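You operate a simulated robot arm through the tools that you are given. There is no shell and no other tool. Be economical: measure what you need, move in short steps, check, and stop when the job is done.

Carry out the task below with a simulated robot arm. There is one attempt and no reset: what you move stays moved.

TASK
Stop the screw, wipe the magnet flap clean and latch it shut.
Fine: use the blue rag and put it back on the shelf. Where these are worked on the way, their far stop is far enough and under half their travel is too little: magnet flap. What is to be rubbed or washed off counts as gone when no trace of it is left.

Only the result counts: the job must be done as asked and must still hold three seconds after the hand-in. Knocking over, shifting, dropping, spilling or breaking anything else fails it.

THE ROBOT
A 6-joint arm with a two-finger parallel gripper on a trunk, on a base that drives. Base frame: it is fixed to the floor where the robot stands at the start and does not move with it; the origin is under the middle of the robot, x ahead of it, y to its left, z up. Lengths are in mm, angles in degrees, forces in N, time in s.
With the tool pointing down near the work surface it reaches from about 300 to 800 mm from the robot's upright axis, wherever it stands. Its first joint turns from -166.0 to 166.0 degrees. Places, roughly: cap clamp [600, -200, 300]; direction switch [600, -100, 1100]; drawer latch [700, -1300, 900]; gate knob [600, 200, 400]; magnet flap [700, -1200, 1100]; magnet flap catch [700, -1200, 1200]; sample button [600, -1000, 1000]; screw jog button [600, -100, 1300]; screw speed dial [600, 100, 1100]; screw stop button [600, 0, 1300]; sleeve [800, -300, 500]; sleeve clamp [700, -300, 500]; tube purge valve [600, -200, 900]. Payload 3.91 kg.
The TCP is the grasp point between the finger pads, 30 mm short of the fingertips. In the tool frame z runs along the fingers and y along their closing line. Largest opening 110 mm; finger width 20, thickness 10; the body of the gripper, 48 by 112 mm, starts 55 mm behind the TCP.
Orientation is told as [roll, pitch, yaw] about the base's x, y, z axes, in that order, counted from this pose: with the fingers straight down and closing along the base's y, the tool's x points along the base's -x, its y along +y and its z along -z.

THE INTERFACE
- The arm moves only by the tool drive_tool. Its argument "increments" is a list of rows, each a list of 3 entries, a list of its own where there are three numbers: the shift along the tool's x, y, z in mm, then the turn, a rotation vector about the tool's x, y, z in degrees, then the finger opening in mm, from 0 to 110. In form: [[[dx, dy, dz], [ax, ay, az], jaw], ...]. A call has 1 to 20 rows; each row shifts and turns the commanded pose from where the row before left it, along the tool's axes as they then stand. Rows are played at 5 a second. More than 50 mm and 8.6 degrees between two rows, or a gripper value outside its range, and nothing of the call is played. Where a pose cannot be reached the arm comes as near as it can. A force on the tool above 90 N (or 10 N above the force at the start of the call, whichever is more), or a blocked arm, ends the call early, and 0.2 s more pass. Each finger travels about 45 mm/s and halts on what it meets, pressing with about 24 N; the grip force reading is that of the motor and also rises with nothing between the fingers. The clock runs only during rows and for 0.2 s after the last one: add rows that do not move to give the fingers time. It gives the time, the measured TCP pose, the force on the tool (base axes), the opening and the grip force at its end, in the units of the frame above (readings bear some noise), with the torque about the TCP (base axes, N m) and any sound that the robot's microphone picked up.
- Cameras (640 x 400 px; columns grow to the right, rows downward): "scene" is now at [-3.5, 113.6, 1642.3]; the picture's right is [-0.44, -0.90, 0.00], its down [-0.44, 0.21, -0.87] and it looks along [0.78, -0.38, -0.49] (base axes); focal length 260 px, centre (320, 200). "wrist" rides on the gripper at [77, 7, -114] in the tool frame; the picture's right is [-0.09, 1.00, 0.00], its down [-0.80, -0.07, -0.59] and it looks along [-0.59, -0.05, 0.80] (tool axes); focal length 270 px, centre (320, 200). There is no depth. A picture from a camera that has moved, and an enlarged one, comes with that camera's place and axes in the base frame and with its lens. The place of the scene camera against the robot may be out by one fixed shift of up to 12 mm in any direction.
- get_image(camera): a new picture of that camera. It takes no simulated time.
- raise_lower(by): slides the trunk up (or, below 0, down) by that many mm; the arm and the scene camera ride with it, the base frame stays. It gives what a move gives, with no picture.
- drive_base(legs): drives the robot by 1 to 6 legs, each [ahead, turn to the left] in mm and degrees, along the robot's own axes; the way and the turn of a leg run together, so that a leg with both is an arc; at most 1500 mm and 180 degrees a leg. The arm and the cameras ride along, it lands a little off, and it stops where it bumps. It gives what a move gives.
- aim_head(pan, tilt): turns the head with the scene camera to pan (to the left, within 155 degrees either way) and tilt (down, from -29 to 69), counted from straight ahead of the robot. It gives what a move gives.
- inspect(camera, box): a new picture of the part [left, top, right, bottom] of that camera's present view, enlarged. It takes no simulated time.
- job_done(): hands the job in; it is judged then, once.

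Go step by step. Nothing tells you exact positions but the pictures and the camera data: compare them with the known pose of the tool, close in by small moves and look again before you grip or let go. The budget is 120 turns and 78 pictures, counting those below and the enlarged ones. Unless the task says otherwise, let go and move clear before handing in, and close with one line.

The tools are called after "Request:" by a JSON object that holds its "fn" and its "kwargs". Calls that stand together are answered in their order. drive_tool: Moves the arm, as the interface text tells. Its arguments: {"type":"object","properties":{"increments":{"type":"array","items":{"type":"array"}}},"required":["increments"]} The other tools are called the same way: raise_lower (by) slides the trunk up or down; drive_base (legs) drives the base; aim_head (pan, tilt) turns the head that bears the scene camera; get_image (camera) takes a picture; inspect (camera, box) takes an enlarged picture of a part of a camera's view; job_done () hands the job in.

At the start:

```text
time: 0.0
ee_pos: [389.6, -179.2, 1432.6]
ee_rot: [0.0, 0.0, 0.7]
wrist_force: [0.7, -0.2, -0.8]
wrist_torque: [0.01, -0.03, 0.03]
width: 109.9
grip_force: 0.2
trunk travel left (down, up): [-575.0, 35.0]
robot x, y, heading: [-1.8, 4.8, -0.1]
head pan, tilt: [-26.1, 29.1]
```

scene: 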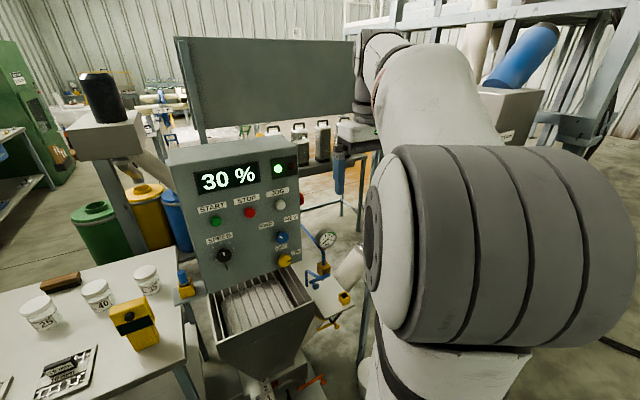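
wrist: 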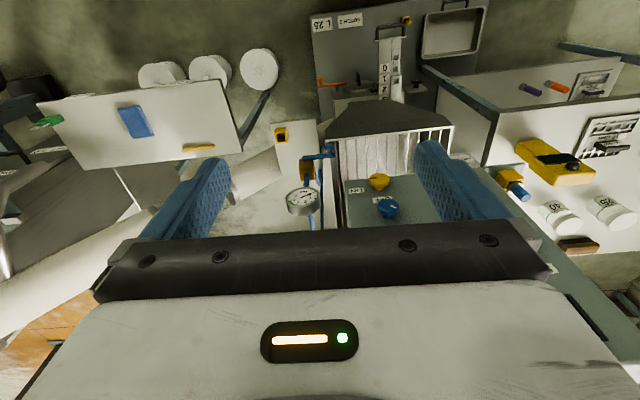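

I see the panel with the stop button (red) ahead; I'll look closer at it, and look around for the flap and the rag to the right.

Request:
{"fn": "inspect", "kwargs": {"camera": "scene", "box": [160, 130, 320, 300]}}

Request:
{"fn": "aim_head", "kwargs": {"pan": -75, "tilt": 25}}

Request:
{"fn": "get_image", "kwargs": {"camera": "scene"}}

```text
2.35 times, centred on (240, 215) of scene
camera zoom: at [-3.5, 113.6, 1642.3], right [-0.44, -0.9, 0.0], down [-0.44, 0.21, -0.87], along [0.78, -0.38, -0.49], focal length 612 px, centre (508, 165)
```

zoom: 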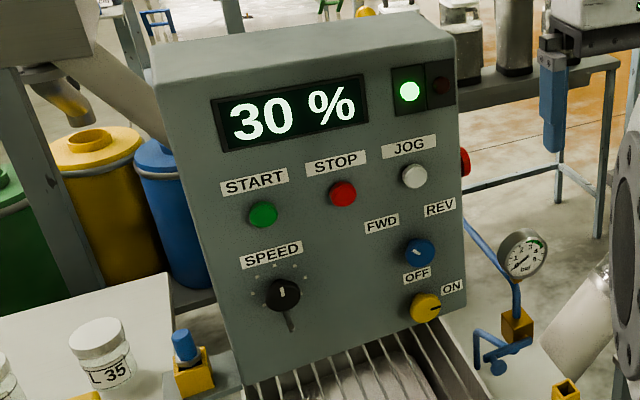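

```text
time: 1.2
ee_pos: [389.8, -179.8, 1431.6]
ee_rot: [0.0, 0.0, 0.6]
wrist_force: [0.0, 0.2, -0.3]
wrist_torque: [0.01, 0.02, 0.04]
width: 110.1
grip_force: 0.1
trunk travel left (down, up): [-575.0, 35.0]
robot x, y, heading: [1.8, 2.4, -0.1]
head pan, tilt: [-75.0, 25.0]
```

```text
74 pictures are left
camera scene: at [-61.2, 64.6, 1648.9], right [-0.97, -0.26, 0.0], down [-0.11, 0.41, -0.91], along [0.23, -0.88, -0.42], focal length 260 px, centre (320, 200)
```

scene: 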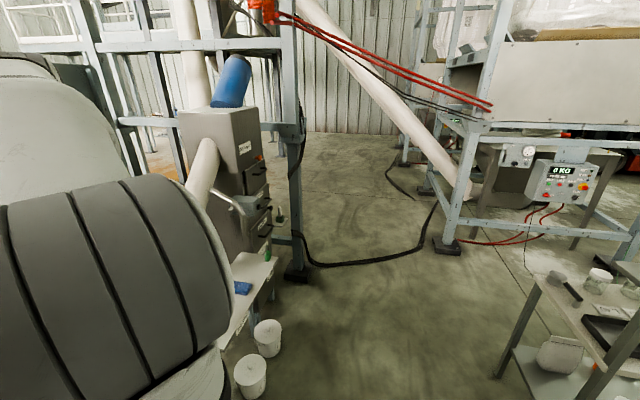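

The stop button is the red one on the panel, about [600, 28, 1280]. I'll turn the tool to point ahead with closed fingers.

Request:
{"fn": "drive_tool", "kwargs": {"increments": [[[-40, 0, 0], [0, 0, 0], 60], [[0, 0, 0], [0, -8.2, 0], 0], [[0, 0, 0], [0, -8.2, 0], 0], [[0, 0, 0], [0, -8.2, 0], 0], [[0, 0, 0], [0, -8.2, 0], 0], [[0, 0, 0], [0, -8.2, 0], 0], [[0, 0, 0], [0, -8.2, 0], 0], [[0, 0, 0], [0, -8.2, 0], 0], [[0, 0, 0], [0, -8.2, 0], 0], [[0, 0, 0], [0, -8.2, 0], 0], [[0, 0, 0], [0, -8.2, 0], 0], [[0, 0, 0], [0, -8, 0], 0], [[0, 0, 0], [0, 0, 0], 0]]}}

Request:
{"fn": "aim_head", "kwargs": {"pan": -10, "tilt": 29}}

Request:
{"fn": "get_image", "kwargs": {"camera": "scene"}}

Request:
{"fn": "get_image", "kwargs": {"camera": "wrist"}}

```text
time: 4.0
ee_pos: [428.8, -178.4, 1432.7]
ee_rot: [174.8, -90.0, -174.4]
wrist_force: [0.4, -0.6, -0.1]
wrist_torque: [-0.04, -0.01, 0.01]
width: 0.1
grip_force: 24.0
trunk travel left (down, up): [-575.0, 35.0]
robot x, y, heading: [2.0, -1.2, -0.3]
head pan, tilt: [-75.0, 25.0]
```

```text
time: 5.3
ee_pos: [428.8, -177.1, 1432.7]
ee_rot: [12.7, -90.1, -12.1]
wrist_force: [-0.7, 0.2, 0.1]
wrist_torque: [0.02, 0.01, 0.01]
width: 0.0
grip_force: 23.7
trunk travel left (down, up): [-575.0, 35.0]
robot x, y, heading: [0.3, 2.5, 0.1]
head pan, tilt: [-10.0, 29.0]
```

```text
73 pictures are left
camera scene: at [4.3, 137.7, 1642.5], right [-0.18, -0.98, 0.0], down [-0.48, 0.09, -0.87], along [0.86, -0.15, -0.48], focal length 260 px, centre (320, 200)
```

scene: 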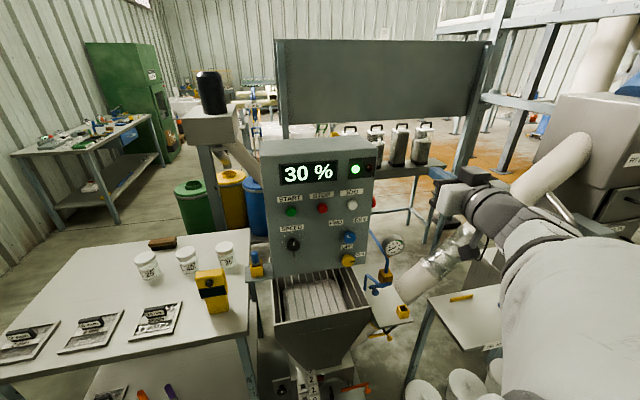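

```text
72 pictures are left
camera wrist: at [314.7, -172.9, 1356.5], right [-0.01, 1.0, 0.09], down [-0.59, -0.08, 0.8], along [0.8, -0.04, 0.59], focal length 270 px, centre (320, 200)
```

wrist: 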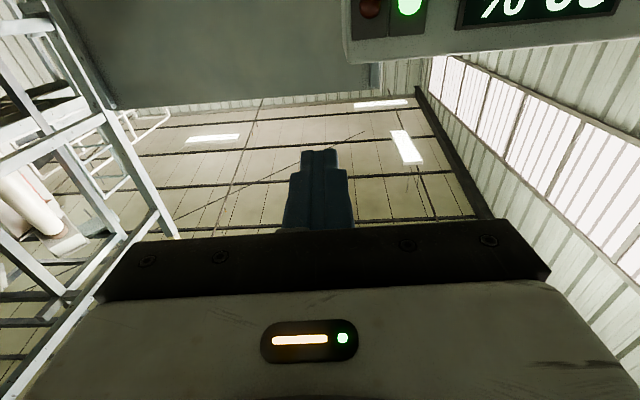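

Tool points ahead now. I'll shift it in front of the stop button and look again.

Request:
{"fn": "drive_tool", "kwargs": {"increments": [[[29, 41, 0], [0, 0, 0], 0], [[29, 41, 0], [0, 0, 0], 0], [[29, 41, 0], [0, 0, 0], 0], [[30, 41, 0], [0, 0, 0], 0], [[30, 41, 0], [0, 0, 0], 0], [[0, 0, 40], [0, 0, 0], 0], [[0, 0, 30], [0, 0, 0], 0], [[0, 0, 0], [0, 0, 0], 0]]}}

Request:
{"fn": "inspect", "kwargs": {"camera": "scene", "box": [220, 120, 420, 270]}}

Request:
{"fn": "get_image", "kwargs": {"camera": "wrist"}}

```text
refused: row 1 steps farther than a row can; nothing moved
```

```text
2.67 times, centred on (320, 195) of scene
camera zoom: at [4.3, 137.7, 1642.5], right [-0.18, -0.98, 0.0], down [-0.48, 0.09, -0.87], along [0.86, -0.15, -0.48], focal length 693 px, centre (320, 213)
```

zoom: 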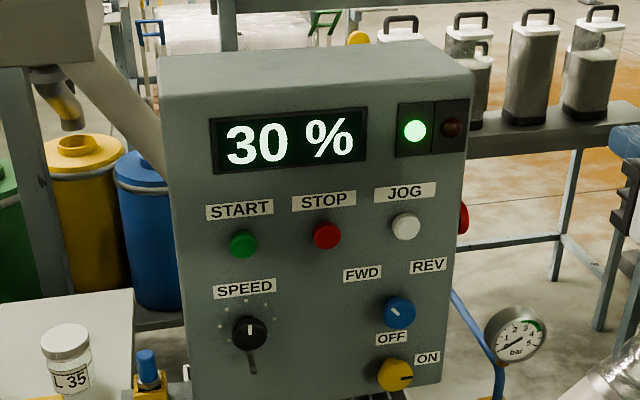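

```text
70 pictures are left
camera wrist: at [314.7, -172.9, 1356.5], right [-0.01, 1.0, 0.09], down [-0.59, -0.08, 0.8], along [0.8, -0.04, 0.59], focal length 270 px, centre (320, 200)
```

wrist: 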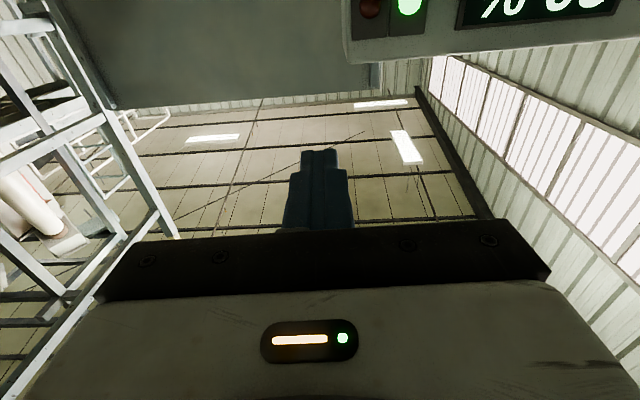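

Row was slightly too long; same move with smaller steps.

Request:
{"fn": "drive_tool", "kwargs": {"increments": [[[25, 34, 0], [0, 0, 0], 0], [[25, 34, 0], [0, 0, 0], 0], [[25, 34, 0], [0, 0, 0], 0], [[25, 34, 0], [0, 0, 0], 0], [[24, 34, 0], [0, 0, 0], 0], [[24, 35, 0], [0, 0, 0], 0], [[0, 0, 30], [0, 0, 0], 0], [[0, 0, 30], [0, 0, 0], 0], [[0, 0, 0], [0, 0, 0], 0]]}}

Request:
{"fn": "inspect", "kwargs": {"camera": "scene", "box": [220, 120, 420, 270]}}

Request:
{"fn": "get_image", "kwargs": {"camera": "wrist"}}

```text
time: 7.3
ee_pos: [525.7, -33.1, 1363.5]
ee_rot: [-16.5, -90.0, 17.5]
wrist_force: [0.1, 0.4, 1.2]
wrist_torque: [0.0, -0.05, -0.03]
width: 0.2
grip_force: 23.9
out of reach, approached as far as the arm can: row 3, 4, 5, 6, 7, 8
trunk travel left (down, up): [-575.0, 35.0]
robot x, y, heading: [2.3, 4.4, -0.2]
head pan, tilt: [-10.0, 29.0]
```

```text
2.67 times, centred on (320, 195) of scene
camera zoom: at [3.8, 137.7, 1642.5], right [-0.17, -0.98, 0.0], down [-0.48, 0.08, -0.87], along [0.86, -0.15, -0.48], focal length 693 px, centre (320, 213)
```

zoom: 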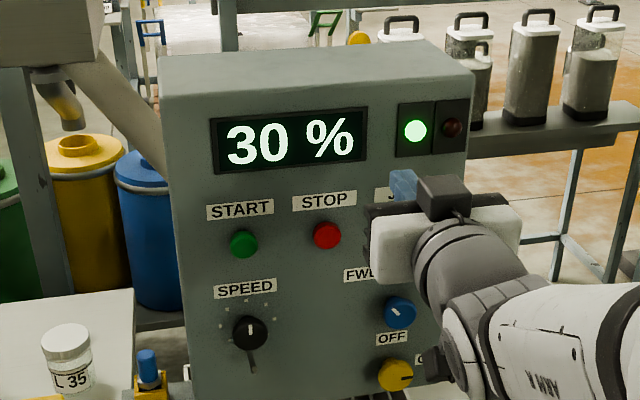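

```text
68 pictures are left
camera wrist: at [410.8, -29.8, 1286.8], right [-0.02, 1.0, 0.09], down [-0.59, -0.08, 0.8], along [0.81, -0.04, 0.59], focal length 270 px, centre (320, 200)
```

wrist: 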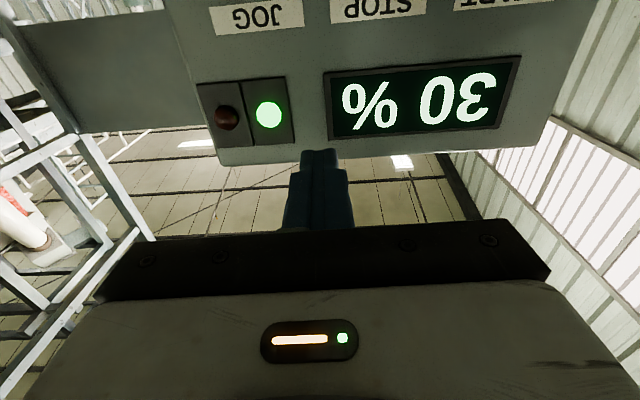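

The arm is too folded this close; I'll back the base 200 mm to gain room and then aim again.

Request:
{"fn": "drive_base", "kwargs": {"legs": [[-200, 0]]}}

Request:
{"fn": "drive_tool", "kwargs": {"increments": [[[20, 15, 20], [0, 0, 0], 0], [[20, 15, 20], [0, 0, 0], 0], [[20, 15, 20], [0, 0, 0], 0], [[20, 16, 20], [0, 0, 0], 0], [[0, 0, 0], [0, 0, 0], 0]]}}

Request:
{"fn": "inspect", "kwargs": {"camera": "scene", "box": [220, 120, 420, 270]}}

Request:
{"fn": "get_image", "kwargs": {"camera": "wrist"}}

```text
time: 8.9
ee_pos: [323.5, -33.1, 1362.9]
ee_rot: [-9.1, -89.9, 10.1]
wrist_force: [0.5, -0.3, -0.5]
wrist_torque: [0.0, 0.05, -0.02]
width: 0.3
grip_force: 24.2
trunk travel left (down, up): [-575.0, 35.0]
robot x, y, heading: [-202.9, 2.4, -0.0]
head pan, tilt: [-10.0, 29.0]
```

```text
time: 10.1
ee_pos: [386.7, -54.5, 1284.9]
ee_rot: [-1.6, -89.7, 3.2]
wrist_force: [0.5, -0.4, -0.5]
wrist_torque: [0.01, 0.0, 0.0]
width: 0.2
grip_force: 24.1
out of reach, approached as far as the arm can: row 1, 2, 3, 4
trunk travel left (down, up): [-575.0, 35.0]
robot x, y, heading: [-200.1, 0.6, 0.1]
head pan, tilt: [-10.0, 29.0]
```

```text
2.67 times, centred on (320, 195) of scene
camera zoom: at [-195.9, 137.7, 1642.5], right [-0.17, -0.98, 0.0], down [-0.48, 0.08, -0.87], along [0.86, -0.15, -0.49], focal length 693 px, centre (320, 213)
```

zoom: 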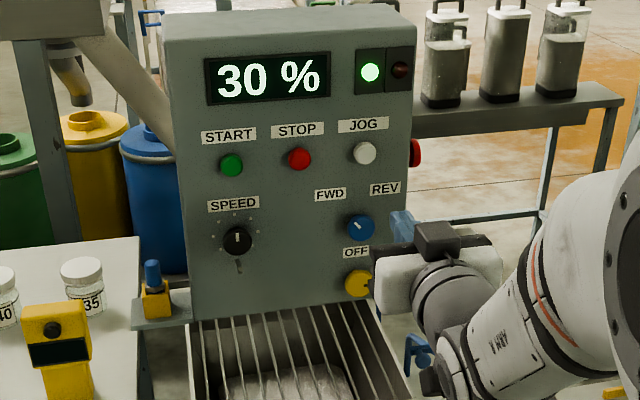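

```text
66 pictures are left
camera wrist: at [272.0, -51.6, 1209.9], right [-0.03, 1.0, 0.09], down [-0.59, -0.09, 0.8], along [0.81, -0.03, 0.59], focal length 270 px, centre (320, 200)
```

wrist: 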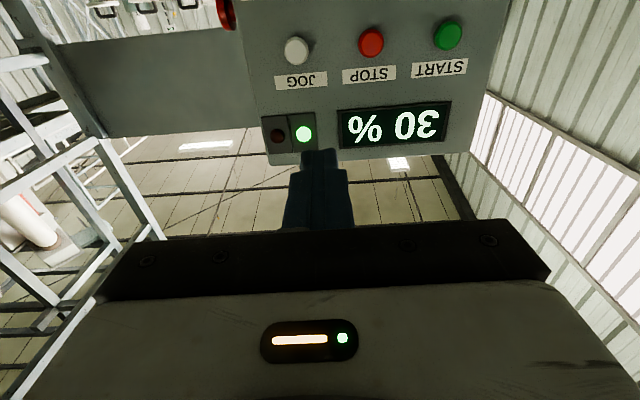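

Stop button triangulates to about [635, 17, 1257]. I'll try to step to y≈17 with slower rows.

Request:
{"fn": "drive_tool", "kwargs": {"increments": [[[0, 15, 10], [0, 0, 0], 0], [[0, 15, 20], [0, 0, 0], 0], [[10, 15, 20], [0, 0, 0], 0], [[10, 15, 20], [0, 0, 0], 0], [[8, 12, 20], [0, 0, 0], 0], [[0, 0, 0], [0, 0, 0], 0], [[0, 0, 0], [0, 0, 0], 0]]}}

```text
time: 11.7
ee_pos: [459.3, -67.3, 1261.9]
ee_rot: [-1.2, -89.8, 3.0]
wrist_force: [0.5, 0.4, -0.9]
wrist_torque: [0.01, -0.02, -0.03]
width: 0.0
grip_force: 24.2
out of reach, approached as far as the arm can: row 1, 2, 3, 4, 5
trunk travel left (down, up): [-575.0, 35.0]
robot x, y, heading: [-203.9, -0.2, 0.3]
head pan, tilt: [-10.0, 29.0]
```

The reach limit seems to be a wrist-side limit tying tool heading to bearing; yawing the tool about 10° left should free it.

Request:
{"fn": "drive_tool", "kwargs": {"increments": [[[0, 0, 0], [-5, 0, 0], 0], [[0, 0, 0], [-5, 0, 0], 0], [[0, 15, 0], [0, 0, 0], 0], [[0, 15, 0], [0, 0, 0], 0], [[0, 15, 0], [0, 0, 0], 0], [[0, 15, 0], [0, 0, 0], 0], [[0, 0, 0], [0, 0, 0], 0]]}}

```text
time: 13.3
ee_pos: [446.5, -7.8, 1260.9]
ee_rot: [-1.3, -89.9, 12.2]
wrist_force: [0.2, -0.1, -0.9]
wrist_torque: [-0.03, -0.01, 0.01]
width: 0.1
grip_force: 23.7
trunk travel left (down, up): [-575.0, 35.0]
robot x, y, heading: [-198.6, -2.5, 0.0]
head pan, tilt: [-10.0, 29.0]
```

That works. Next, approach along the tool axis and check with the cameras.

Request:
{"fn": "drive_tool", "kwargs": {"increments": [[[3, -10, 0], [0, 0, 0], 0], [[0, 0, 40], [0, 0, 0], 0], [[0, 0, 40], [0, 0, 0], 0], [[0, 0, 20], [0, 0, 0], 0], [[0, 0, 0], [0, 0, 0], 0]]}}

Request:
{"fn": "inspect", "kwargs": {"camera": "scene", "box": [240, 120, 400, 220]}}

Request:
{"fn": "get_image", "kwargs": {"camera": "wrist"}}

```text
time: 14.5
ee_pos: [546.9, -2.6, 1258.1]
ee_rot: [8.0, -89.8, 3.1]
wrist_force: [-0.5, 0.2, 0.3]
wrist_torque: [0.01, 0.02, 0.0]
width: 0.1
grip_force: 24.5
trunk travel left (down, up): [-575.0, 35.0]
robot x, y, heading: [-201.2, 4.5, 0.3]
head pan, tilt: [-10.0, 29.0]
```

```text
4.00 times, centred on (320, 170) of scene
camera zoom: at [-196.4, 138.0, 1642.5], right [-0.17, -0.98, 0.0], down [-0.48, 0.08, -0.87], along [0.86, -0.15, -0.48], focal length 1040 px, centre (320, 320)
```

zoom: 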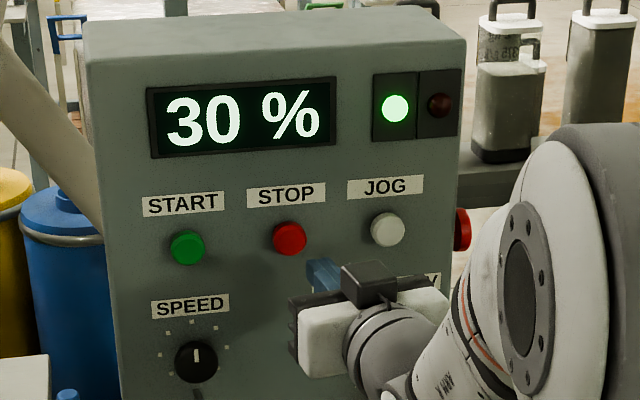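

```text
64 pictures are left
camera wrist: at [432.3, -17.5, 1183.5], right [-0.19, 0.98, 0.09], down [-0.57, -0.18, 0.8], along [0.8, 0.1, 0.59], focal length 270 px, centre (320, 200)
```

wrist: 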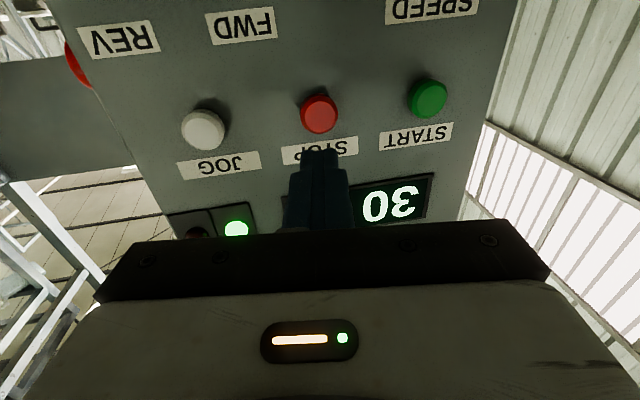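

Aligned with the button (≈[649, 17, 1257]). Advancing and pressing in small steps.

Request:
{"fn": "drive_tool", "kwargs": {"increments": [[[0, 2, 30], [0, 0, 0], 0], [[0, 0, 15], [0, 0, 0], 0], [[0, 0, 0], [0, 0, 0], 0]]}}

Request:
{"fn": "get_image", "kwargs": {"camera": "wrist"}}

```text
time: 15.3
ee_pos: [593.1, 9.7, 1259.8]
ee_rot: [10.2, -89.9, 0.8]
wrist_force: [0.9, -0.3, 0.1]
wrist_torque: [0.02, 0.0, -0.01]
width: 0.0
grip_force: 23.7
trunk travel left (down, up): [-575.0, 35.0]
robot x, y, heading: [-198.4, -1.2, -0.1]
head pan, tilt: [-10.0, 29.0]
```

```text
63 pictures are left
camera wrist: at [478.4, -6.6, 1183.2], right [-0.19, 0.98, 0.09], down [-0.57, -0.18, 0.8], along [0.8, 0.1, 0.59], focal length 270 px, centre (320, 200)
```

wrist: 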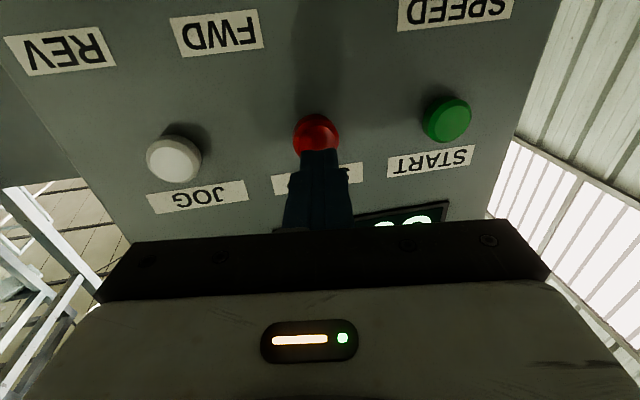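

Request:
{"fn": "drive_tool", "kwargs": {"increments": [[[3, -1, 8], [0, 0, 0], 0], [[0, 0, 5], [0, 0, 0], 0], [[0, 0, 5], [0, 0, 0], 0], [[0, 0, 5], [0, 0, 0], 0], [[0, 0, 3], [0, 0, 0], 0], [[0, 0, 0], [0, 0, 0], 0]]}}

Request:
{"fn": "get_image", "kwargs": {"camera": "wrist"}}

```text
time: 16.7
ee_pos: [614.6, 13.1, 1256.9]
ee_rot: [39.1, -89.9, -28.0]
wrist_force: [-21.0, -7.1, -5.6]
wrist_torque: [0.0, 0.16, -0.23]
width: 0.0
grip_force: 23.9
trunk travel left (down, up): [-575.0, 35.0]
robot x, y, heading: [-204.2, 0.3, -0.1]
head pan, tilt: [-10.0, 29.0]
heard: click
```

```text
62 pictures are left
camera wrist: at [500.6, -2.9, 1180.5], right [-0.19, 0.98, 0.09], down [-0.57, -0.18, 0.8], along [0.8, 0.1, 0.59], focal length 270 px, centre (320, 200)
```

wrist: 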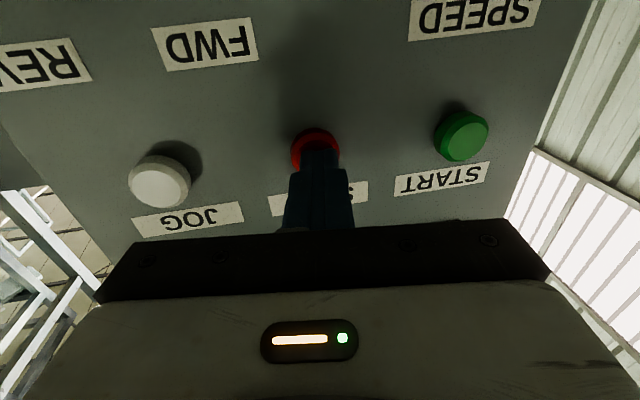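

A click was heard; I'll retreat and check the indicator light.

Request:
{"fn": "drive_tool", "kwargs": {"increments": [[[0, 0, -30], [0, 0, 0], 0], [[0, 0, -40], [0, 0, 0], 0], [[0, 0, -40], [0, 0, 0], 0], [[0, 0, -40], [0, 0, 0], 0], [[0, 0, -20], [0, 0, 0], 0], [[0, 0, 0], [0, 0, 0], 0]]}}

Request:
{"fn": "get_image", "kwargs": {"camera": "scene"}}

```text
time: 18.1
ee_pos: [449.7, -18.0, 1254.4]
ee_rot: [13.2, -89.9, -2.3]
wrist_force: [0.3, 0.9, -0.3]
wrist_torque: [0.02, -0.04, 0.0]
width: 0.1
grip_force: 24.2
trunk travel left (down, up): [-575.0, 35.0]
robot x, y, heading: [-204.9, -2.4, 0.1]
head pan, tilt: [-10.0, 29.0]
```

```text
61 pictures are left
camera scene: at [-196.1, 138.0, 1642.5], right [-0.17, -0.98, 0.0], down [-0.48, 0.08, -0.87], along [0.86, -0.15, -0.48], focal length 260 px, centre (320, 200)
```

scene: 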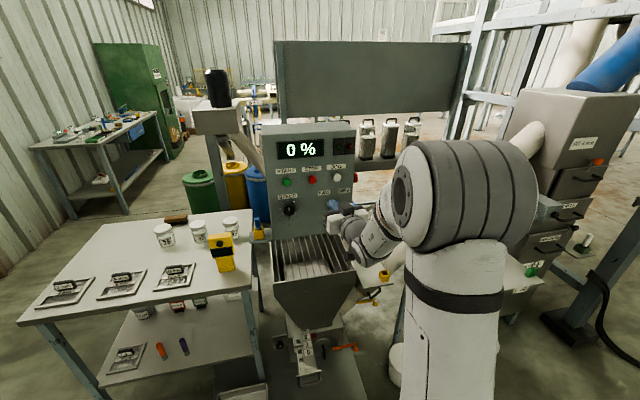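

The display reads 0 % and the lamps are out: the screw is stopped. Now I'll drive around to the magnet box, whose front faces -x at y≈-1200.

Request:
{"fn": "drive_base", "kwargs": {"legs": [[-150, 0], [0, -90], [1050, 0], [0, 90]]}}

Request:
{"fn": "aim_head", "kwargs": {"pan": 0, "tilt": 28}}

Request:
{"fn": "get_image", "kwargs": {"camera": "scene"}}

```text
time: 32.0
ee_pos: [330.5, -1048.5, 1255.2]
ee_rot: [17.9, -90.0, -6.5]
wrist_force: [-0.5, -0.4, 0.3]
wrist_torque: [-0.04, 0.02, 0.0]
width: 0.1
grip_force: 24.5
trunk travel left (down, up): [-575.0, 35.0]
robot x, y, heading: [-321.2, -1070.9, 0.2]
head pan, tilt: [-10.0, 29.0]
```

```text
time: 32.7
ee_pos: [330.7, -1050.4, 1255.3]
ee_rot: [45.4, -89.9, -34.0]
wrist_force: [-0.3, -0.6, -0.5]
wrist_torque: [-0.02, 0.0, 0.03]
width: 0.0
grip_force: 23.9
trunk travel left (down, up): [-575.0, 35.0]
robot x, y, heading: [-322.0, -1069.4, -0.3]
head pan, tilt: [0.0, 28.0]
```

```text
60 pictures are left
camera scene: at [-313.8, -921.0, 1644.2], right [0.0, -1.0, 0.0], down [-0.47, 0.0, -0.88], along [0.88, 0.0, -0.47], focal length 260 px, centre (320, 200)
```

scene: 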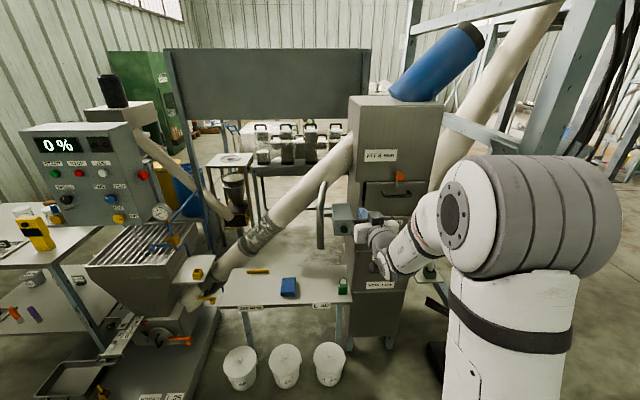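

The cabinet and shelf with the blue rag are ahead; let me look closer at both.

Request:
{"fn": "inspect", "kwargs": {"camera": "scene", "box": [210, 240, 370, 340]}}

Request:
{"fn": "inspect", "kwargs": {"camera": "scene", "box": [320, 80, 480, 240]}}

```text
4.00 times, centred on (290, 290) of scene
camera zoom: at [-313.8, -921.0, 1644.2], right [0.0, -1.0, 0.0], down [-0.47, 0.0, -0.88], along [0.88, 0.0, -0.47], focal length 1040 px, centre (440, -160)
```

zoom: 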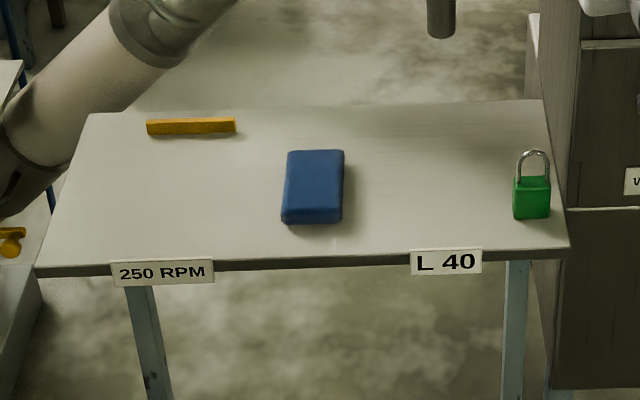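

```text
2.50 times, centred on (400, 160) of scene
camera zoom: at [-313.8, -921.0, 1644.2], right [0.0, -1.0, 0.0], down [-0.47, 0.0, -0.88], along [0.88, 0.0, -0.47], focal length 650 px, centre (120, 300)
```

zoom: 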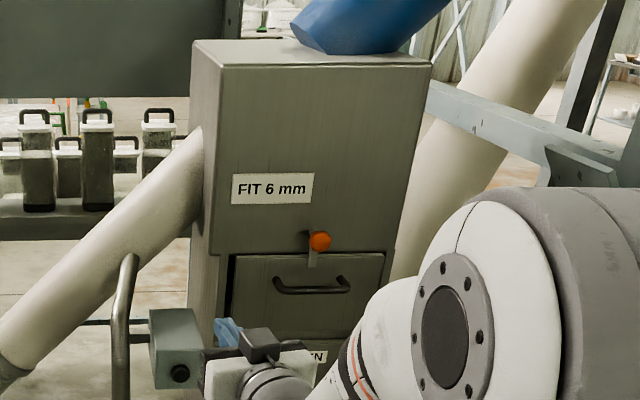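

The flap is partly hidden by the arm. I'll turn the tool downward, pull it toward the shelf side, and look again.

Request:
{"fn": "drive_tool", "kwargs": {"increments": [[[0, 0, 0], [5, 0, 0], 0], [[0, 0, 0], [5, 0, 0], 0], [[0, 0, 0], [0, 8.2, 0], 0], [[0, 0, 0], [0, 8.2, 0], 0], [[0, 0, 0], [0, 8.2, 0], 0], [[0, 0, 0], [0, 8.2, 0], 0], [[0, 0, 0], [0, 8.2, 0], 0], [[0, 0, 0], [0, 8.2, 0], 0], [[0, 0, 0], [0, 8.2, 0], 0], [[0, 0, 0], [0, 8.2, 0], 0], [[0, 0, 0], [0, 8.2, 0], 0], [[0, 0, 0], [0, 8.2, 0], 0], [[0, 0, 0], [0, 8, 0], 0], [[0, 40, 0], [0, 0, 0], 80], [[0, 40, 0], [0, 0, 80], 80], [[0, 40, 0], [0, 0, 0], 80], [[0, 40, 0], [0, 0, 0], 80], [[0, 40, 0], [0, 0, 0], 80], [[0, 40, 0], [0, 0, 0], 80]]}}

Request:
{"fn": "get_image", "kwargs": {"camera": "wrist"}}

Request:
{"fn": "get_image", "kwargs": {"camera": "scene"}}

```text
refused: row 15 steps farther than a row can; nothing moved
```

```text
57 pictures are left
camera wrist: at [216.5, -1066.6, 1179.0], right [-0.2, 0.98, 0.09], down [-0.57, -0.19, 0.8], along [0.8, 0.11, 0.59], focal length 270 px, centre (320, 200)
```

wrist: 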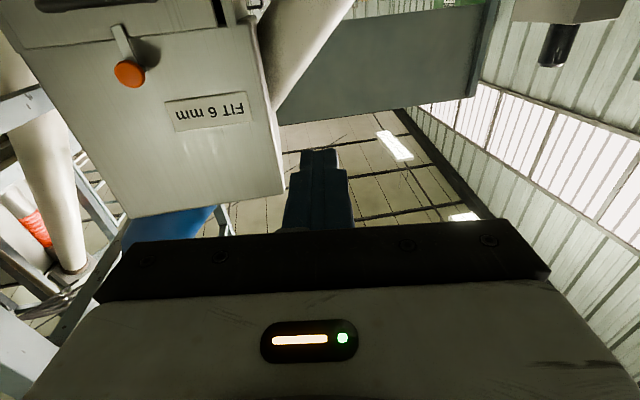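

```text
56 pictures are left
camera scene: at [-313.8, -921.0, 1644.2], right [0.0, -1.0, 0.0], down [-0.47, 0.0, -0.88], along [0.88, 0.0, -0.47], focal length 260 px, centre (320, 200)
```

scene: 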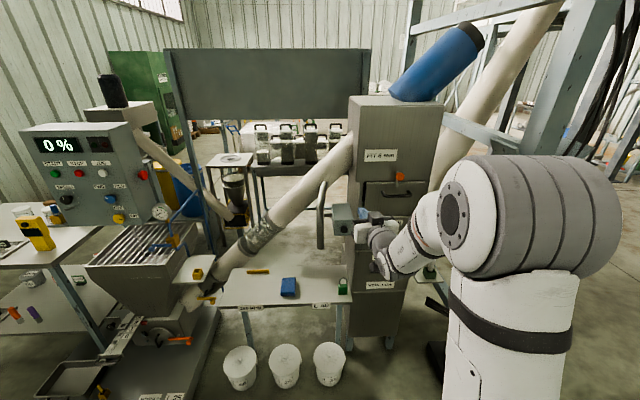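

I mistyped a row; repeating it correctly.

Request:
{"fn": "drive_tool", "kwargs": {"increments": [[[0, 0, 0], [5, 0, 0], 0], [[0, 0, 0], [5, 0, 0], 0], [[0, 0, 0], [0, 8.2, 0], 0], [[0, 0, 0], [0, 8.2, 0], 0], [[0, 0, 0], [0, 8.2, 0], 0], [[0, 0, 0], [0, 8.2, 0], 0], [[0, 0, 0], [0, 8.2, 0], 0], [[0, 0, 0], [0, 8.2, 0], 0], [[0, 0, 0], [0, 8.2, 0], 0], [[0, 0, 0], [0, 8.2, 0], 0], [[0, 0, 0], [0, 8.2, 0], 0], [[0, 0, 0], [0, 8.2, 0], 0], [[0, 0, 0], [0, 8, 0], 0], [[0, 40, 0], [0, 0, 0], 80], [[0, 40, 0], [0, 0, 0], 80], [[0, 40, 0], [0, 0, 0], 80], [[0, 40, 0], [0, 0, 0], 80], [[0, 40, 0], [0, 0, 0], 80], [[0, 40, 0], [0, 0, 0], 80]]}}

```text
time: 36.7
ee_pos: [289.1, -822.3, 1256.3]
ee_rot: [0.0, 0.2, 9.5]
wrist_force: [0.7, -0.9, 0.3]
wrist_torque: [0.01, -0.01, -0.01]
width: 80.1
grip_force: 0.1
out of reach, approached as far as the arm can: row 1, 2
trunk travel left (down, up): [-575.0, 35.0]
robot x, y, heading: [-316.5, -1070.2, -0.2]
head pan, tilt: [0.0, 28.0]
```

Request:
{"fn": "get_image", "kwargs": {"camera": "scene"}}

Request:
{"fn": "get_image", "kwargs": {"camera": "wrist"}}

Request:
{"fn": "inspect", "kwargs": {"camera": "scene", "box": [330, 80, 470, 230]}}

```text
55 pictures are left
camera scene: at [-313.6, -918.7, 1643.9], right [0.0, -1.0, 0.0], down [-0.47, 0.0, -0.88], along [0.88, 0.0, -0.47], focal length 260 px, centre (320, 200)
```

scene: 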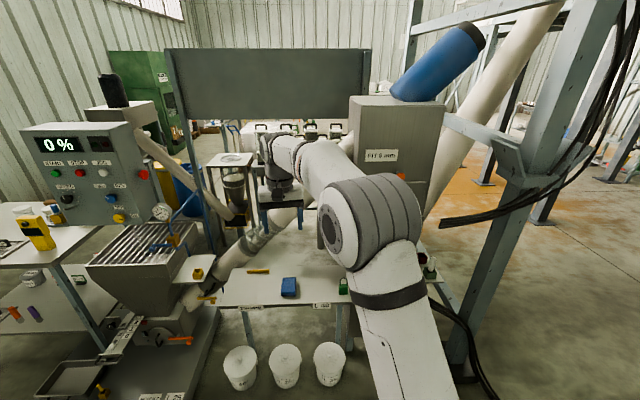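

```text
54 pictures are left
camera wrist: at [212.5, -828.4, 1371.4], right [-0.08, 1.0, 0.0], down [0.8, 0.06, 0.59], along [0.59, 0.05, -0.81], focal length 270 px, centre (320, 200)
```

wrist: 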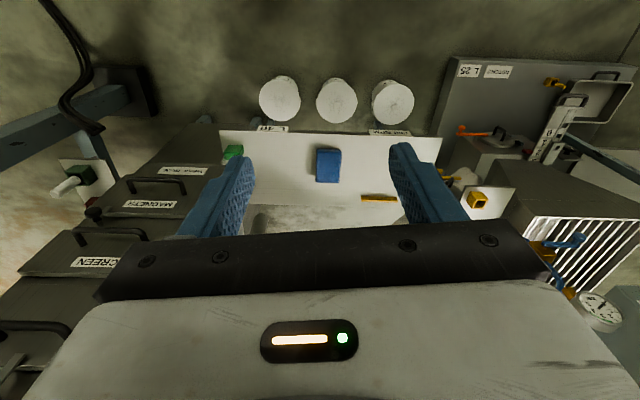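

```text
2.67 times, centred on (400, 155) of scene
camera zoom: at [-313.6, -918.7, 1643.9], right [0.0, -1.0, 0.0], down [-0.47, 0.0, -0.88], along [0.88, 0.0, -0.47], focal length 693 px, centre (107, 320)
```

zoom: 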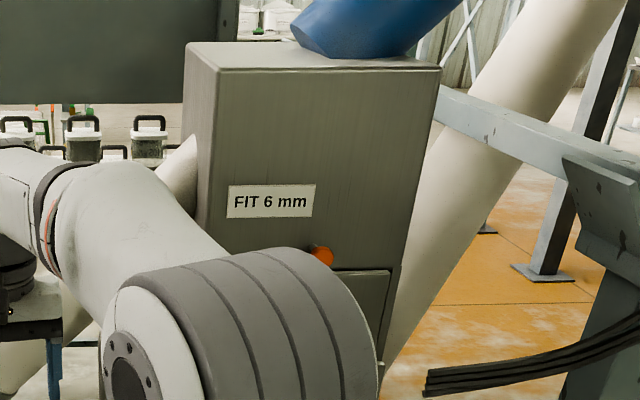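

Request:
{"fn": "inspect", "kwargs": {"camera": "wrist", "box": [0, 130, 220, 400]}}

```text
1.48 times, centred on (110, 265) of wrist
camera zoom: at [212.5, -828.4, 1371.4], right [-0.08, 1.0, 0.0], down [0.8, 0.06, 0.59], along [0.59, 0.05, -0.81], focal length 400 px, centre (631, 104)
```

zoom: 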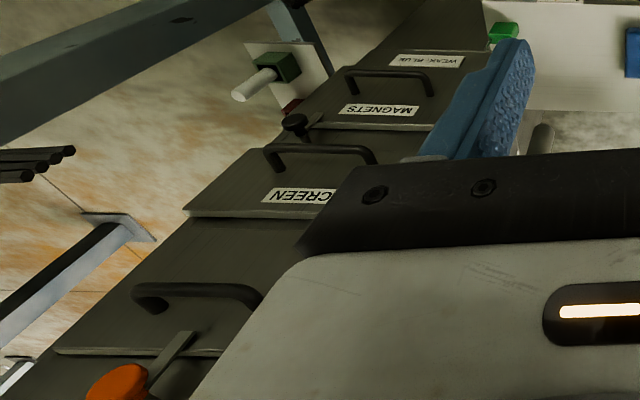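

The top door with the handle and orange catch is the magnet flap. The blue rag triangulates to about [586, -772, 687]; I'll pull the tool in, drive ahead and lower toward it.

Request:
{"fn": "drive_tool", "kwargs": {"increments": [[[50, 0, 0], [0, 0, 0], 80], [[50, 0, 0], [0, 0, 0], 80], [[40, 0, 0], [0, 0, 0], 80], [[0, 0, 0], [0, 0, 0], 80]]}}

Request:
{"fn": "drive_base", "kwargs": {"legs": [[320, 0]]}}

Request:
{"fn": "raise_lower", "kwargs": {"by": -400}}

Request:
{"fn": "get_image", "kwargs": {"camera": "wrist"}}

Request:
{"fn": "get_image", "kwargs": {"camera": "scene"}}

```text
time: 37.7
ee_pos: [151.2, -846.9, 1257.7]
ee_rot: [0.0, 0.1, 9.5]
wrist_force: [-0.1, -0.6, 0.0]
wrist_torque: [0.0, 0.02, -0.04]
width: 80.0
grip_force: 0.1
trunk travel left (down, up): [-575.0, 35.0]
robot x, y, heading: [-320.2, -1073.0, -0.1]
head pan, tilt: [0.0, 28.0]
```

```text
time: 39.9
ee_pos: [474.1, -845.2, 1256.2]
ee_rot: [0.0, 0.2, 9.8]
wrist_force: [0.1, -0.1, -0.2]
wrist_torque: [0.01, 0.03, 0.0]
width: 80.2
grip_force: 0.1
trunk travel left (down, up): [-575.0, 35.0]
robot x, y, heading: [0.5, -1071.3, 0.1]
head pan, tilt: [0.0, 28.0]
```

```text
time: 43.7
ee_pos: [472.8, -845.7, 858.3]
ee_rot: [0.0, 0.1, 9.8]
wrist_force: [-0.2, 0.1, -0.5]
wrist_torque: [-0.04, 0.0, 0.04]
width: 79.9
grip_force: 0.0
trunk travel left (down, up): [-175.0, 435.0]
robot x, y, heading: [2.3, -1075.3, 0.1]
head pan, tilt: [0.0, 28.0]
```

```text
51 pictures are left
camera wrist: at [396.3, -852.4, 973.7], right [-0.08, 1.0, 0.0], down [0.8, 0.07, 0.59], along [0.59, 0.05, -0.81], focal length 270 px, centre (320, 200)
```

wrist: 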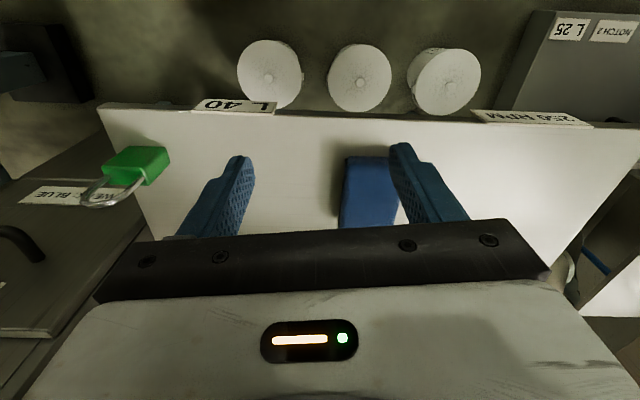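

```text
50 pictures are left
camera scene: at [8.7, -920.4, 1244.1], right [0.0, -1.0, 0.0], down [-0.47, 0.0, -0.88], along [0.88, 0.0, -0.47], focal length 260 px, centre (320, 200)
```

scene: 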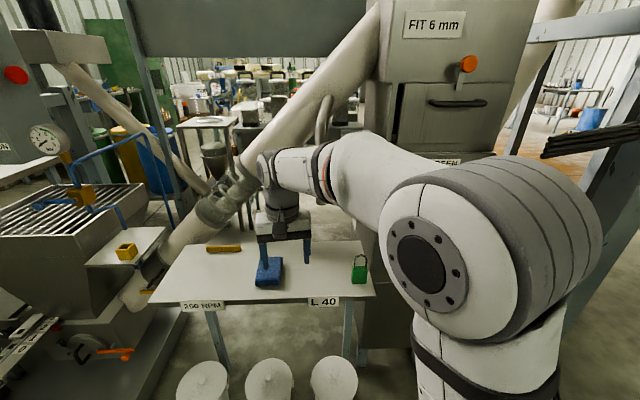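

Let me look at the flap for the dirt before grasping the rag.

Request:
{"fn": "inspect", "kwargs": {"camera": "scene", "box": [370, 40, 530, 170]}}

```text
3.08 times, centred on (450, 105) of scene
camera zoom: at [8.7, -920.4, 1244.1], right [0.0, -1.0, 0.0], down [-0.47, 0.0, -0.88], along [0.88, 0.0, -0.47], focal length 800 px, centre (-80, 492)
```

zoom: 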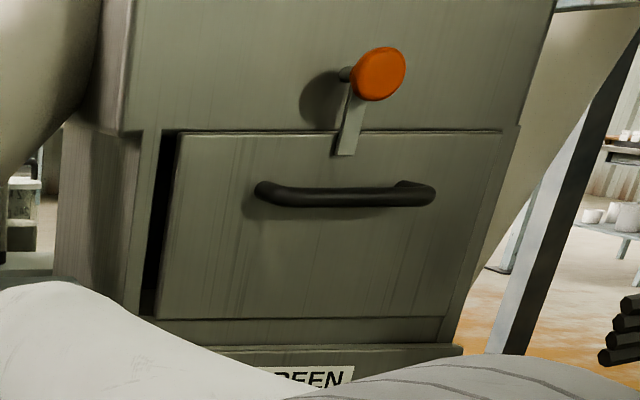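

The catch (orange knob, lever hanging over the flap's top edge) currently holds the flap; dirt must be inside, with the flap hinged at the bottom. I'll raise the trunk, bring the tool in front of the catch and point it ahead.

Request:
{"fn": "raise_lower", "kwargs": {"by": 400}}

Request:
{"fn": "drive_tool", "kwargs": {"increments": [[[10, 0, 0], [0, 0, 5], 80], [[10, 0, 0], [0, 0, 4.8], 80], [[5, -45, 0], [0, 0, 0], 80], [[5, -45, 0], [0, 0, 0], 80], [[5, -45, 0], [0, 0, 0], 80], [[5, -45, 0], [0, 0, 0], 80], [[5, -45, 0], [0, 0, 0], 80], [[5, -45, 0], [0, 0, 0], 80], [[5, -45, 0], [0, 0, 0], 80], [[5, -45, 0], [0, 0, 0], 80], [[5, -45, 0], [0, 0, 0], 80], [[0, 0, 0], [0, 0, 0], 80]]}}

Request:
{"fn": "drive_tool", "kwargs": {"increments": [[[0, 0, 0], [0, -8.2, 0], 80], [[0, 0, 0], [0, -8.2, 0], 80], [[0, 0, 0], [0, -8.2, 0], 80], [[0, 0, 0], [0, -8.2, 0], 80], [[0, 0, 0], [0, -8.2, 0], 80], [[0, 0, 0], [0, -8.2, 0], 80], [[0, 0, 0], [0, -8.2, 0], 80], [[0, 0, 0], [0, -8.2, 0], 80], [[0, 0, 0], [0, -8.2, 0], 80], [[0, 0, 0], [0, -8.2, 0], 80], [[0, 0, 0], [0, -8, 0], 80], [[0, 0, 0], [0, 0, 0], 80]]}}

Request:
{"fn": "get_image", "kwargs": {"camera": "wrist"}}

```text
time: 47.5
ee_pos: [473.8, -845.4, 1258.3]
ee_rot: [-0.1, 0.1, 9.7]
wrist_force: [0.0, 0.6, 0.4]
wrist_torque: [0.01, 0.02, -0.03]
width: 80.0
grip_force: 0.0
trunk travel left (down, up): [-575.0, 35.0]
robot x, y, heading: [-0.0, -1074.0, 0.2]
head pan, tilt: [0.0, 28.0]
```

```text
time: 50.1
ee_pos: [409.0, -1255.6, 1259.1]
ee_rot: [0.0, 0.2, 0.0]
wrist_force: [0.3, 0.1, -0.2]
wrist_torque: [-0.01, 0.0, 0.04]
width: 79.9
grip_force: 0.0
trunk travel left (down, up): [-575.0, 35.0]
robot x, y, heading: [0.5, -1069.2, 0.2]
head pan, tilt: [0.0, 28.0]
```

```text
time: 52.7
ee_pos: [430.3, -1281.0, 1279.6]
ee_rot: [-20.6, -89.9, 20.5]
wrist_force: [0.0, -0.6, 0.4]
wrist_torque: [0.01, -0.01, 0.0]
width: 80.1
grip_force: 0.0
out of reach, approached as far as the arm can: row 9, 10, 11
trunk travel left (down, up): [-575.0, 35.0]
robot x, y, heading: [2.0, -1071.4, 0.2]
head pan, tilt: [0.0, 28.0]
```

```text
48 pictures are left
camera wrist: at [314.8, -1274.6, 1203.6], right [0.0, 1.0, 0.09], down [-0.59, -0.07, 0.8], along [0.81, -0.05, 0.59], focal length 270 px, centre (320, 200)
```

wrist: 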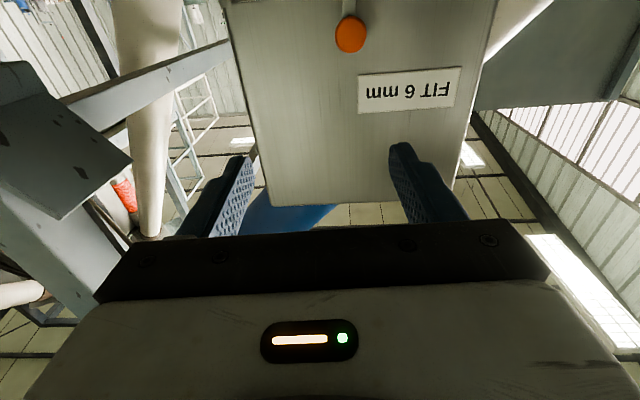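

Catch knob estimated at [660, -1245, 1236]. Moving in front of it at 100 mm distance.

Request:
{"fn": "drive_tool", "kwargs": {"increments": [[[11, 9, 32], [0, 0, 0], 80], [[11, 9, 32], [0, 0, 0], 80], [[11, 9, 32], [0, 0, 0], 80], [[11, 9, 32], [0, 0, 0], 80], [[0, 0, 0], [0, 0, 0], 80]]}}

Request:
{"fn": "get_image", "kwargs": {"camera": "wrist"}}

Request:
{"fn": "get_image", "kwargs": {"camera": "scene"}}

```text
time: 53.9
ee_pos: [556.6, -1244.5, 1237.1]
ee_rot: [-11.8, -89.8, 11.8]
wrist_force: [0.8, -0.2, 0.0]
wrist_torque: [0.03, 0.0, 0.0]
width: 80.2
grip_force: 0.1
trunk travel left (down, up): [-575.0, 35.0]
robot x, y, heading: [1.7, -1069.7, 0.2]
head pan, tilt: [0.0, 28.0]
```

```text
47 pictures are left
camera wrist: at [442.4, -1238.7, 1160.4], right [0.0, 1.0, 0.09], down [-0.59, -0.07, 0.8], along [0.81, -0.05, 0.59], focal length 270 px, centre (320, 200)
```

wrist: 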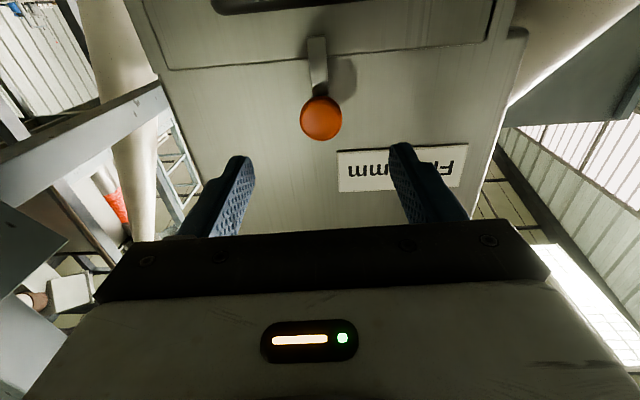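

```text
46 pictures are left
camera scene: at [8.2, -920.4, 1644.1], right [0.0, -1.0, 0.0], down [-0.47, 0.0, -0.88], along [0.88, 0.0, -0.47], focal length 260 px, centre (320, 200)
```

scene: 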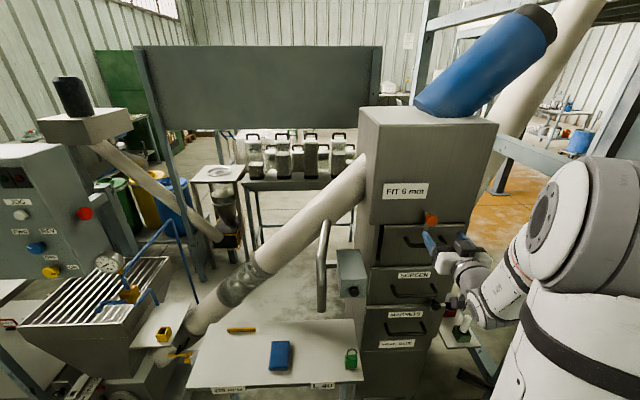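

Knob confirmed at [658, -1244, 1236]. Advancing so the fingers straddle it, then gripping.

Request:
{"fn": "drive_tool", "kwargs": {"increments": [[[1, 0, 35], [0, 0, 0], 80], [[0, 0, 35], [0, 0, 0], 80], [[0, 0, 23], [0, 0, 0], 80], [[0, 0, 0], [0, 0, 0], 30], [[0, 0, 0], [0, 0, 0], 20], [[0, 0, 0], [0, 0, 0], 20], [[0, 0, 0], [0, 0, 0], 20], [[0, 0, 0], [0, 0, 0], 20]]}}

Request:
{"fn": "get_image", "kwargs": {"camera": "wrist"}}

```text
time: 55.7
ee_pos: [650.2, -1242.9, 1235.9]
ee_rot: [-19.2, -89.9, 19.3]
wrist_force: [2.0, 6.5, -1.8]
wrist_torque: [0.03, 0.01, 0.85]
width: 33.9
grip_force: 45.0
trunk travel left (down, up): [-575.0, 35.0]
robot x, y, heading: [3.6, -1072.5, -0.1]
head pan, tilt: [0.0, 28.0]
```

```text
45 pictures are left
camera wrist: at [535.2, -1238.1, 1159.5], right [0.0, 1.0, 0.09], down [-0.59, -0.07, 0.8], along [0.81, -0.05, 0.59], focal length 270 px, centre (320, 200)
```

wrist: 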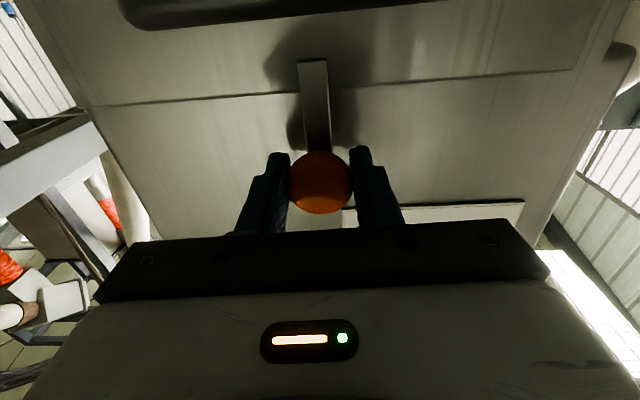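

Knob gripped. Testing a twist about the tool axis.

Request:
{"fn": "drive_tool", "kwargs": {"increments": [[[0, 0, 0], [0, 0, 6], 20], [[0, 0, 0], [0, 0, 6], 20], [[0, 0, 0], [0, 0, 6], 20], [[0, 0, 0], [0, 0, 0], 20]]}}

Request:
{"fn": "get_image", "kwargs": {"camera": "wrist"}}

```text
time: 56.7
ee_pos: [649.7, -1243.4, 1234.6]
ee_rot: [89.9, -72.0, -89.9]
wrist_force: [1.5, 4.0, 9.0]
wrist_torque: [0.01, 0.32, 0.87]
width: 34.0
grip_force: 45.3
trunk travel left (down, up): [-575.0, 35.0]
robot x, y, heading: [2.5, -1075.8, -0.0]
head pan, tilt: [0.0, 28.0]
```

```text
44 pictures are left
camera wrist: at [535.4, -1214.6, 1164.9], right [0.0, 0.92, 0.39], down [-0.59, -0.31, 0.74], along [0.8, -0.23, 0.55], focal length 270 px, centre (320, 200)
```

wrist: 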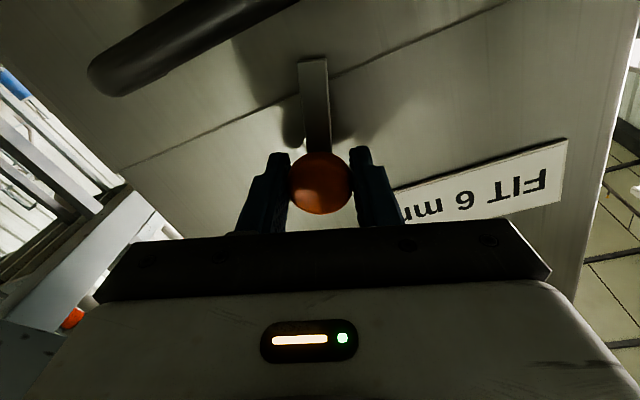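

The lever turns along freely. Continuing to about 90°.

Request:
{"fn": "drive_tool", "kwargs": {"increments": [[[0, 0, 0], [0, 0, 8], 20], [[0, 0, 0], [0, 0, 8], 20], [[0, 0, 0], [0, 0, 8], 20], [[0, 0, 0], [0, 0, 8], 20], [[0, 0, 0], [0, 0, 8], 20], [[0, 0, 0], [0, 0, 8], 20], [[0, 0, 0], [0, 0, 8], 20], [[0, 0, 0], [0, 0, 8], 20], [[0, 0, 0], [0, 0, 8], 20], [[0, 0, 0], [0, 0, 0], 20]]}}

Request:
{"fn": "get_image", "kwargs": {"camera": "wrist"}}

```text
time: 58.9
ee_pos: [650.3, -1245.2, 1235.1]
ee_rot: [90.0, 0.0, -90.0]
wrist_force: [11.3, 4.4, 26.4]
wrist_torque: [-0.13, 0.15, -0.3]
width: 33.7
grip_force: 45.2
trunk travel left (down, up): [-575.0, 35.0]
robot x, y, heading: [2.1, -1072.3, -0.1]
head pan, tilt: [0.0, 28.0]
```

```text
43 pictures are left
camera wrist: at [535.3, -1167.6, 1242.4], right [0.0, -0.09, 1.0], down [-0.59, -0.8, -0.07], along [0.8, -0.59, -0.05], focal length 270 px, centre (320, 200)
```

wrist: 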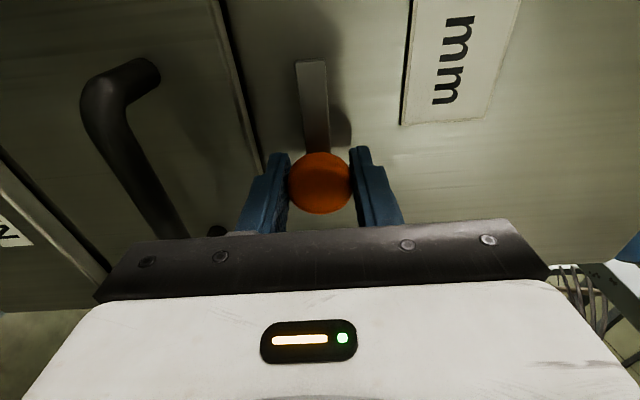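

The lever is clear of the flap. I'll release, back away and align with the handle (about [660, -1249, 1157]).

Request:
{"fn": "drive_tool", "kwargs": {"increments": [[[0, 0, 0], [0, 0, 0], 60], [[0, 0, 0], [0, 0, 0], 70], [[0, 0, 0], [0, 0, 0], 70], [[0, 0, -40], [0, 0, 0], 70], [[0, 0, -50], [0, 0, 0], 70], [[-5, -40, 0], [0, 0, 0], 70], [[0, -38, 0], [0, 0, 0], 70], [[0, 0, 0], [0, 0, 0], 70]]}}

Request:
{"fn": "get_image", "kwargs": {"camera": "wrist"}}

Request:
{"fn": "inspect", "kwargs": {"camera": "scene", "box": [340, 150, 520, 330]}}

```text
time: 60.7
ee_pos: [558.8, -1250.1, 1155.4]
ee_rot: [89.8, -0.2, -90.2]
wrist_force: [0.0, 0.9, -0.4]
wrist_torque: [0.01, 0.01, -0.02]
width: 70.0
grip_force: 0.0
trunk travel left (down, up): [-575.0, 35.0]
robot x, y, heading: [5.4, -1072.9, 0.3]
head pan, tilt: [0.0, 28.0]
```

```text
42 pictures are left
camera wrist: at [444.2, -1172.9, 1163.2], right [0.0, -0.09, 1.0], down [-0.6, -0.8, -0.07], along [0.8, -0.59, -0.05], focal length 270 px, centre (320, 200)
```

wrist: 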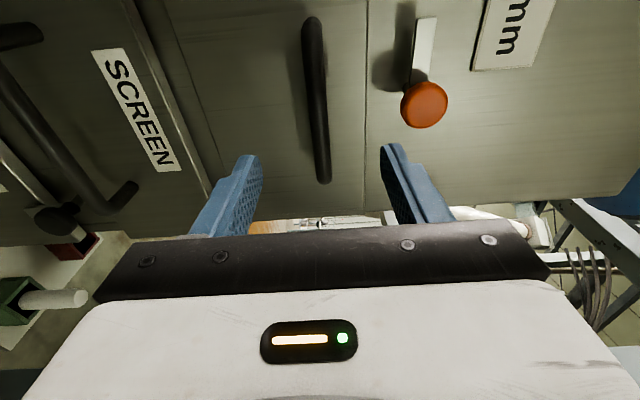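

```text
2.22 times, centred on (430, 240) of scene
camera zoom: at [8.4, -920.2, 1644.1], right [0.0, -1.0, 0.0], down [-0.47, 0.0, -0.88], along [0.88, 0.0, -0.47], focal length 578 px, centre (76, 111)
```

zoom: 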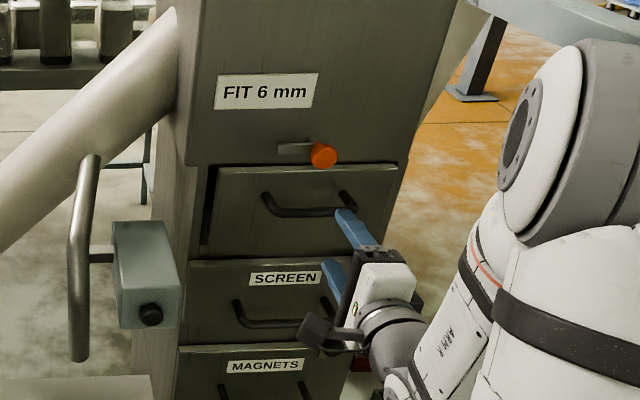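

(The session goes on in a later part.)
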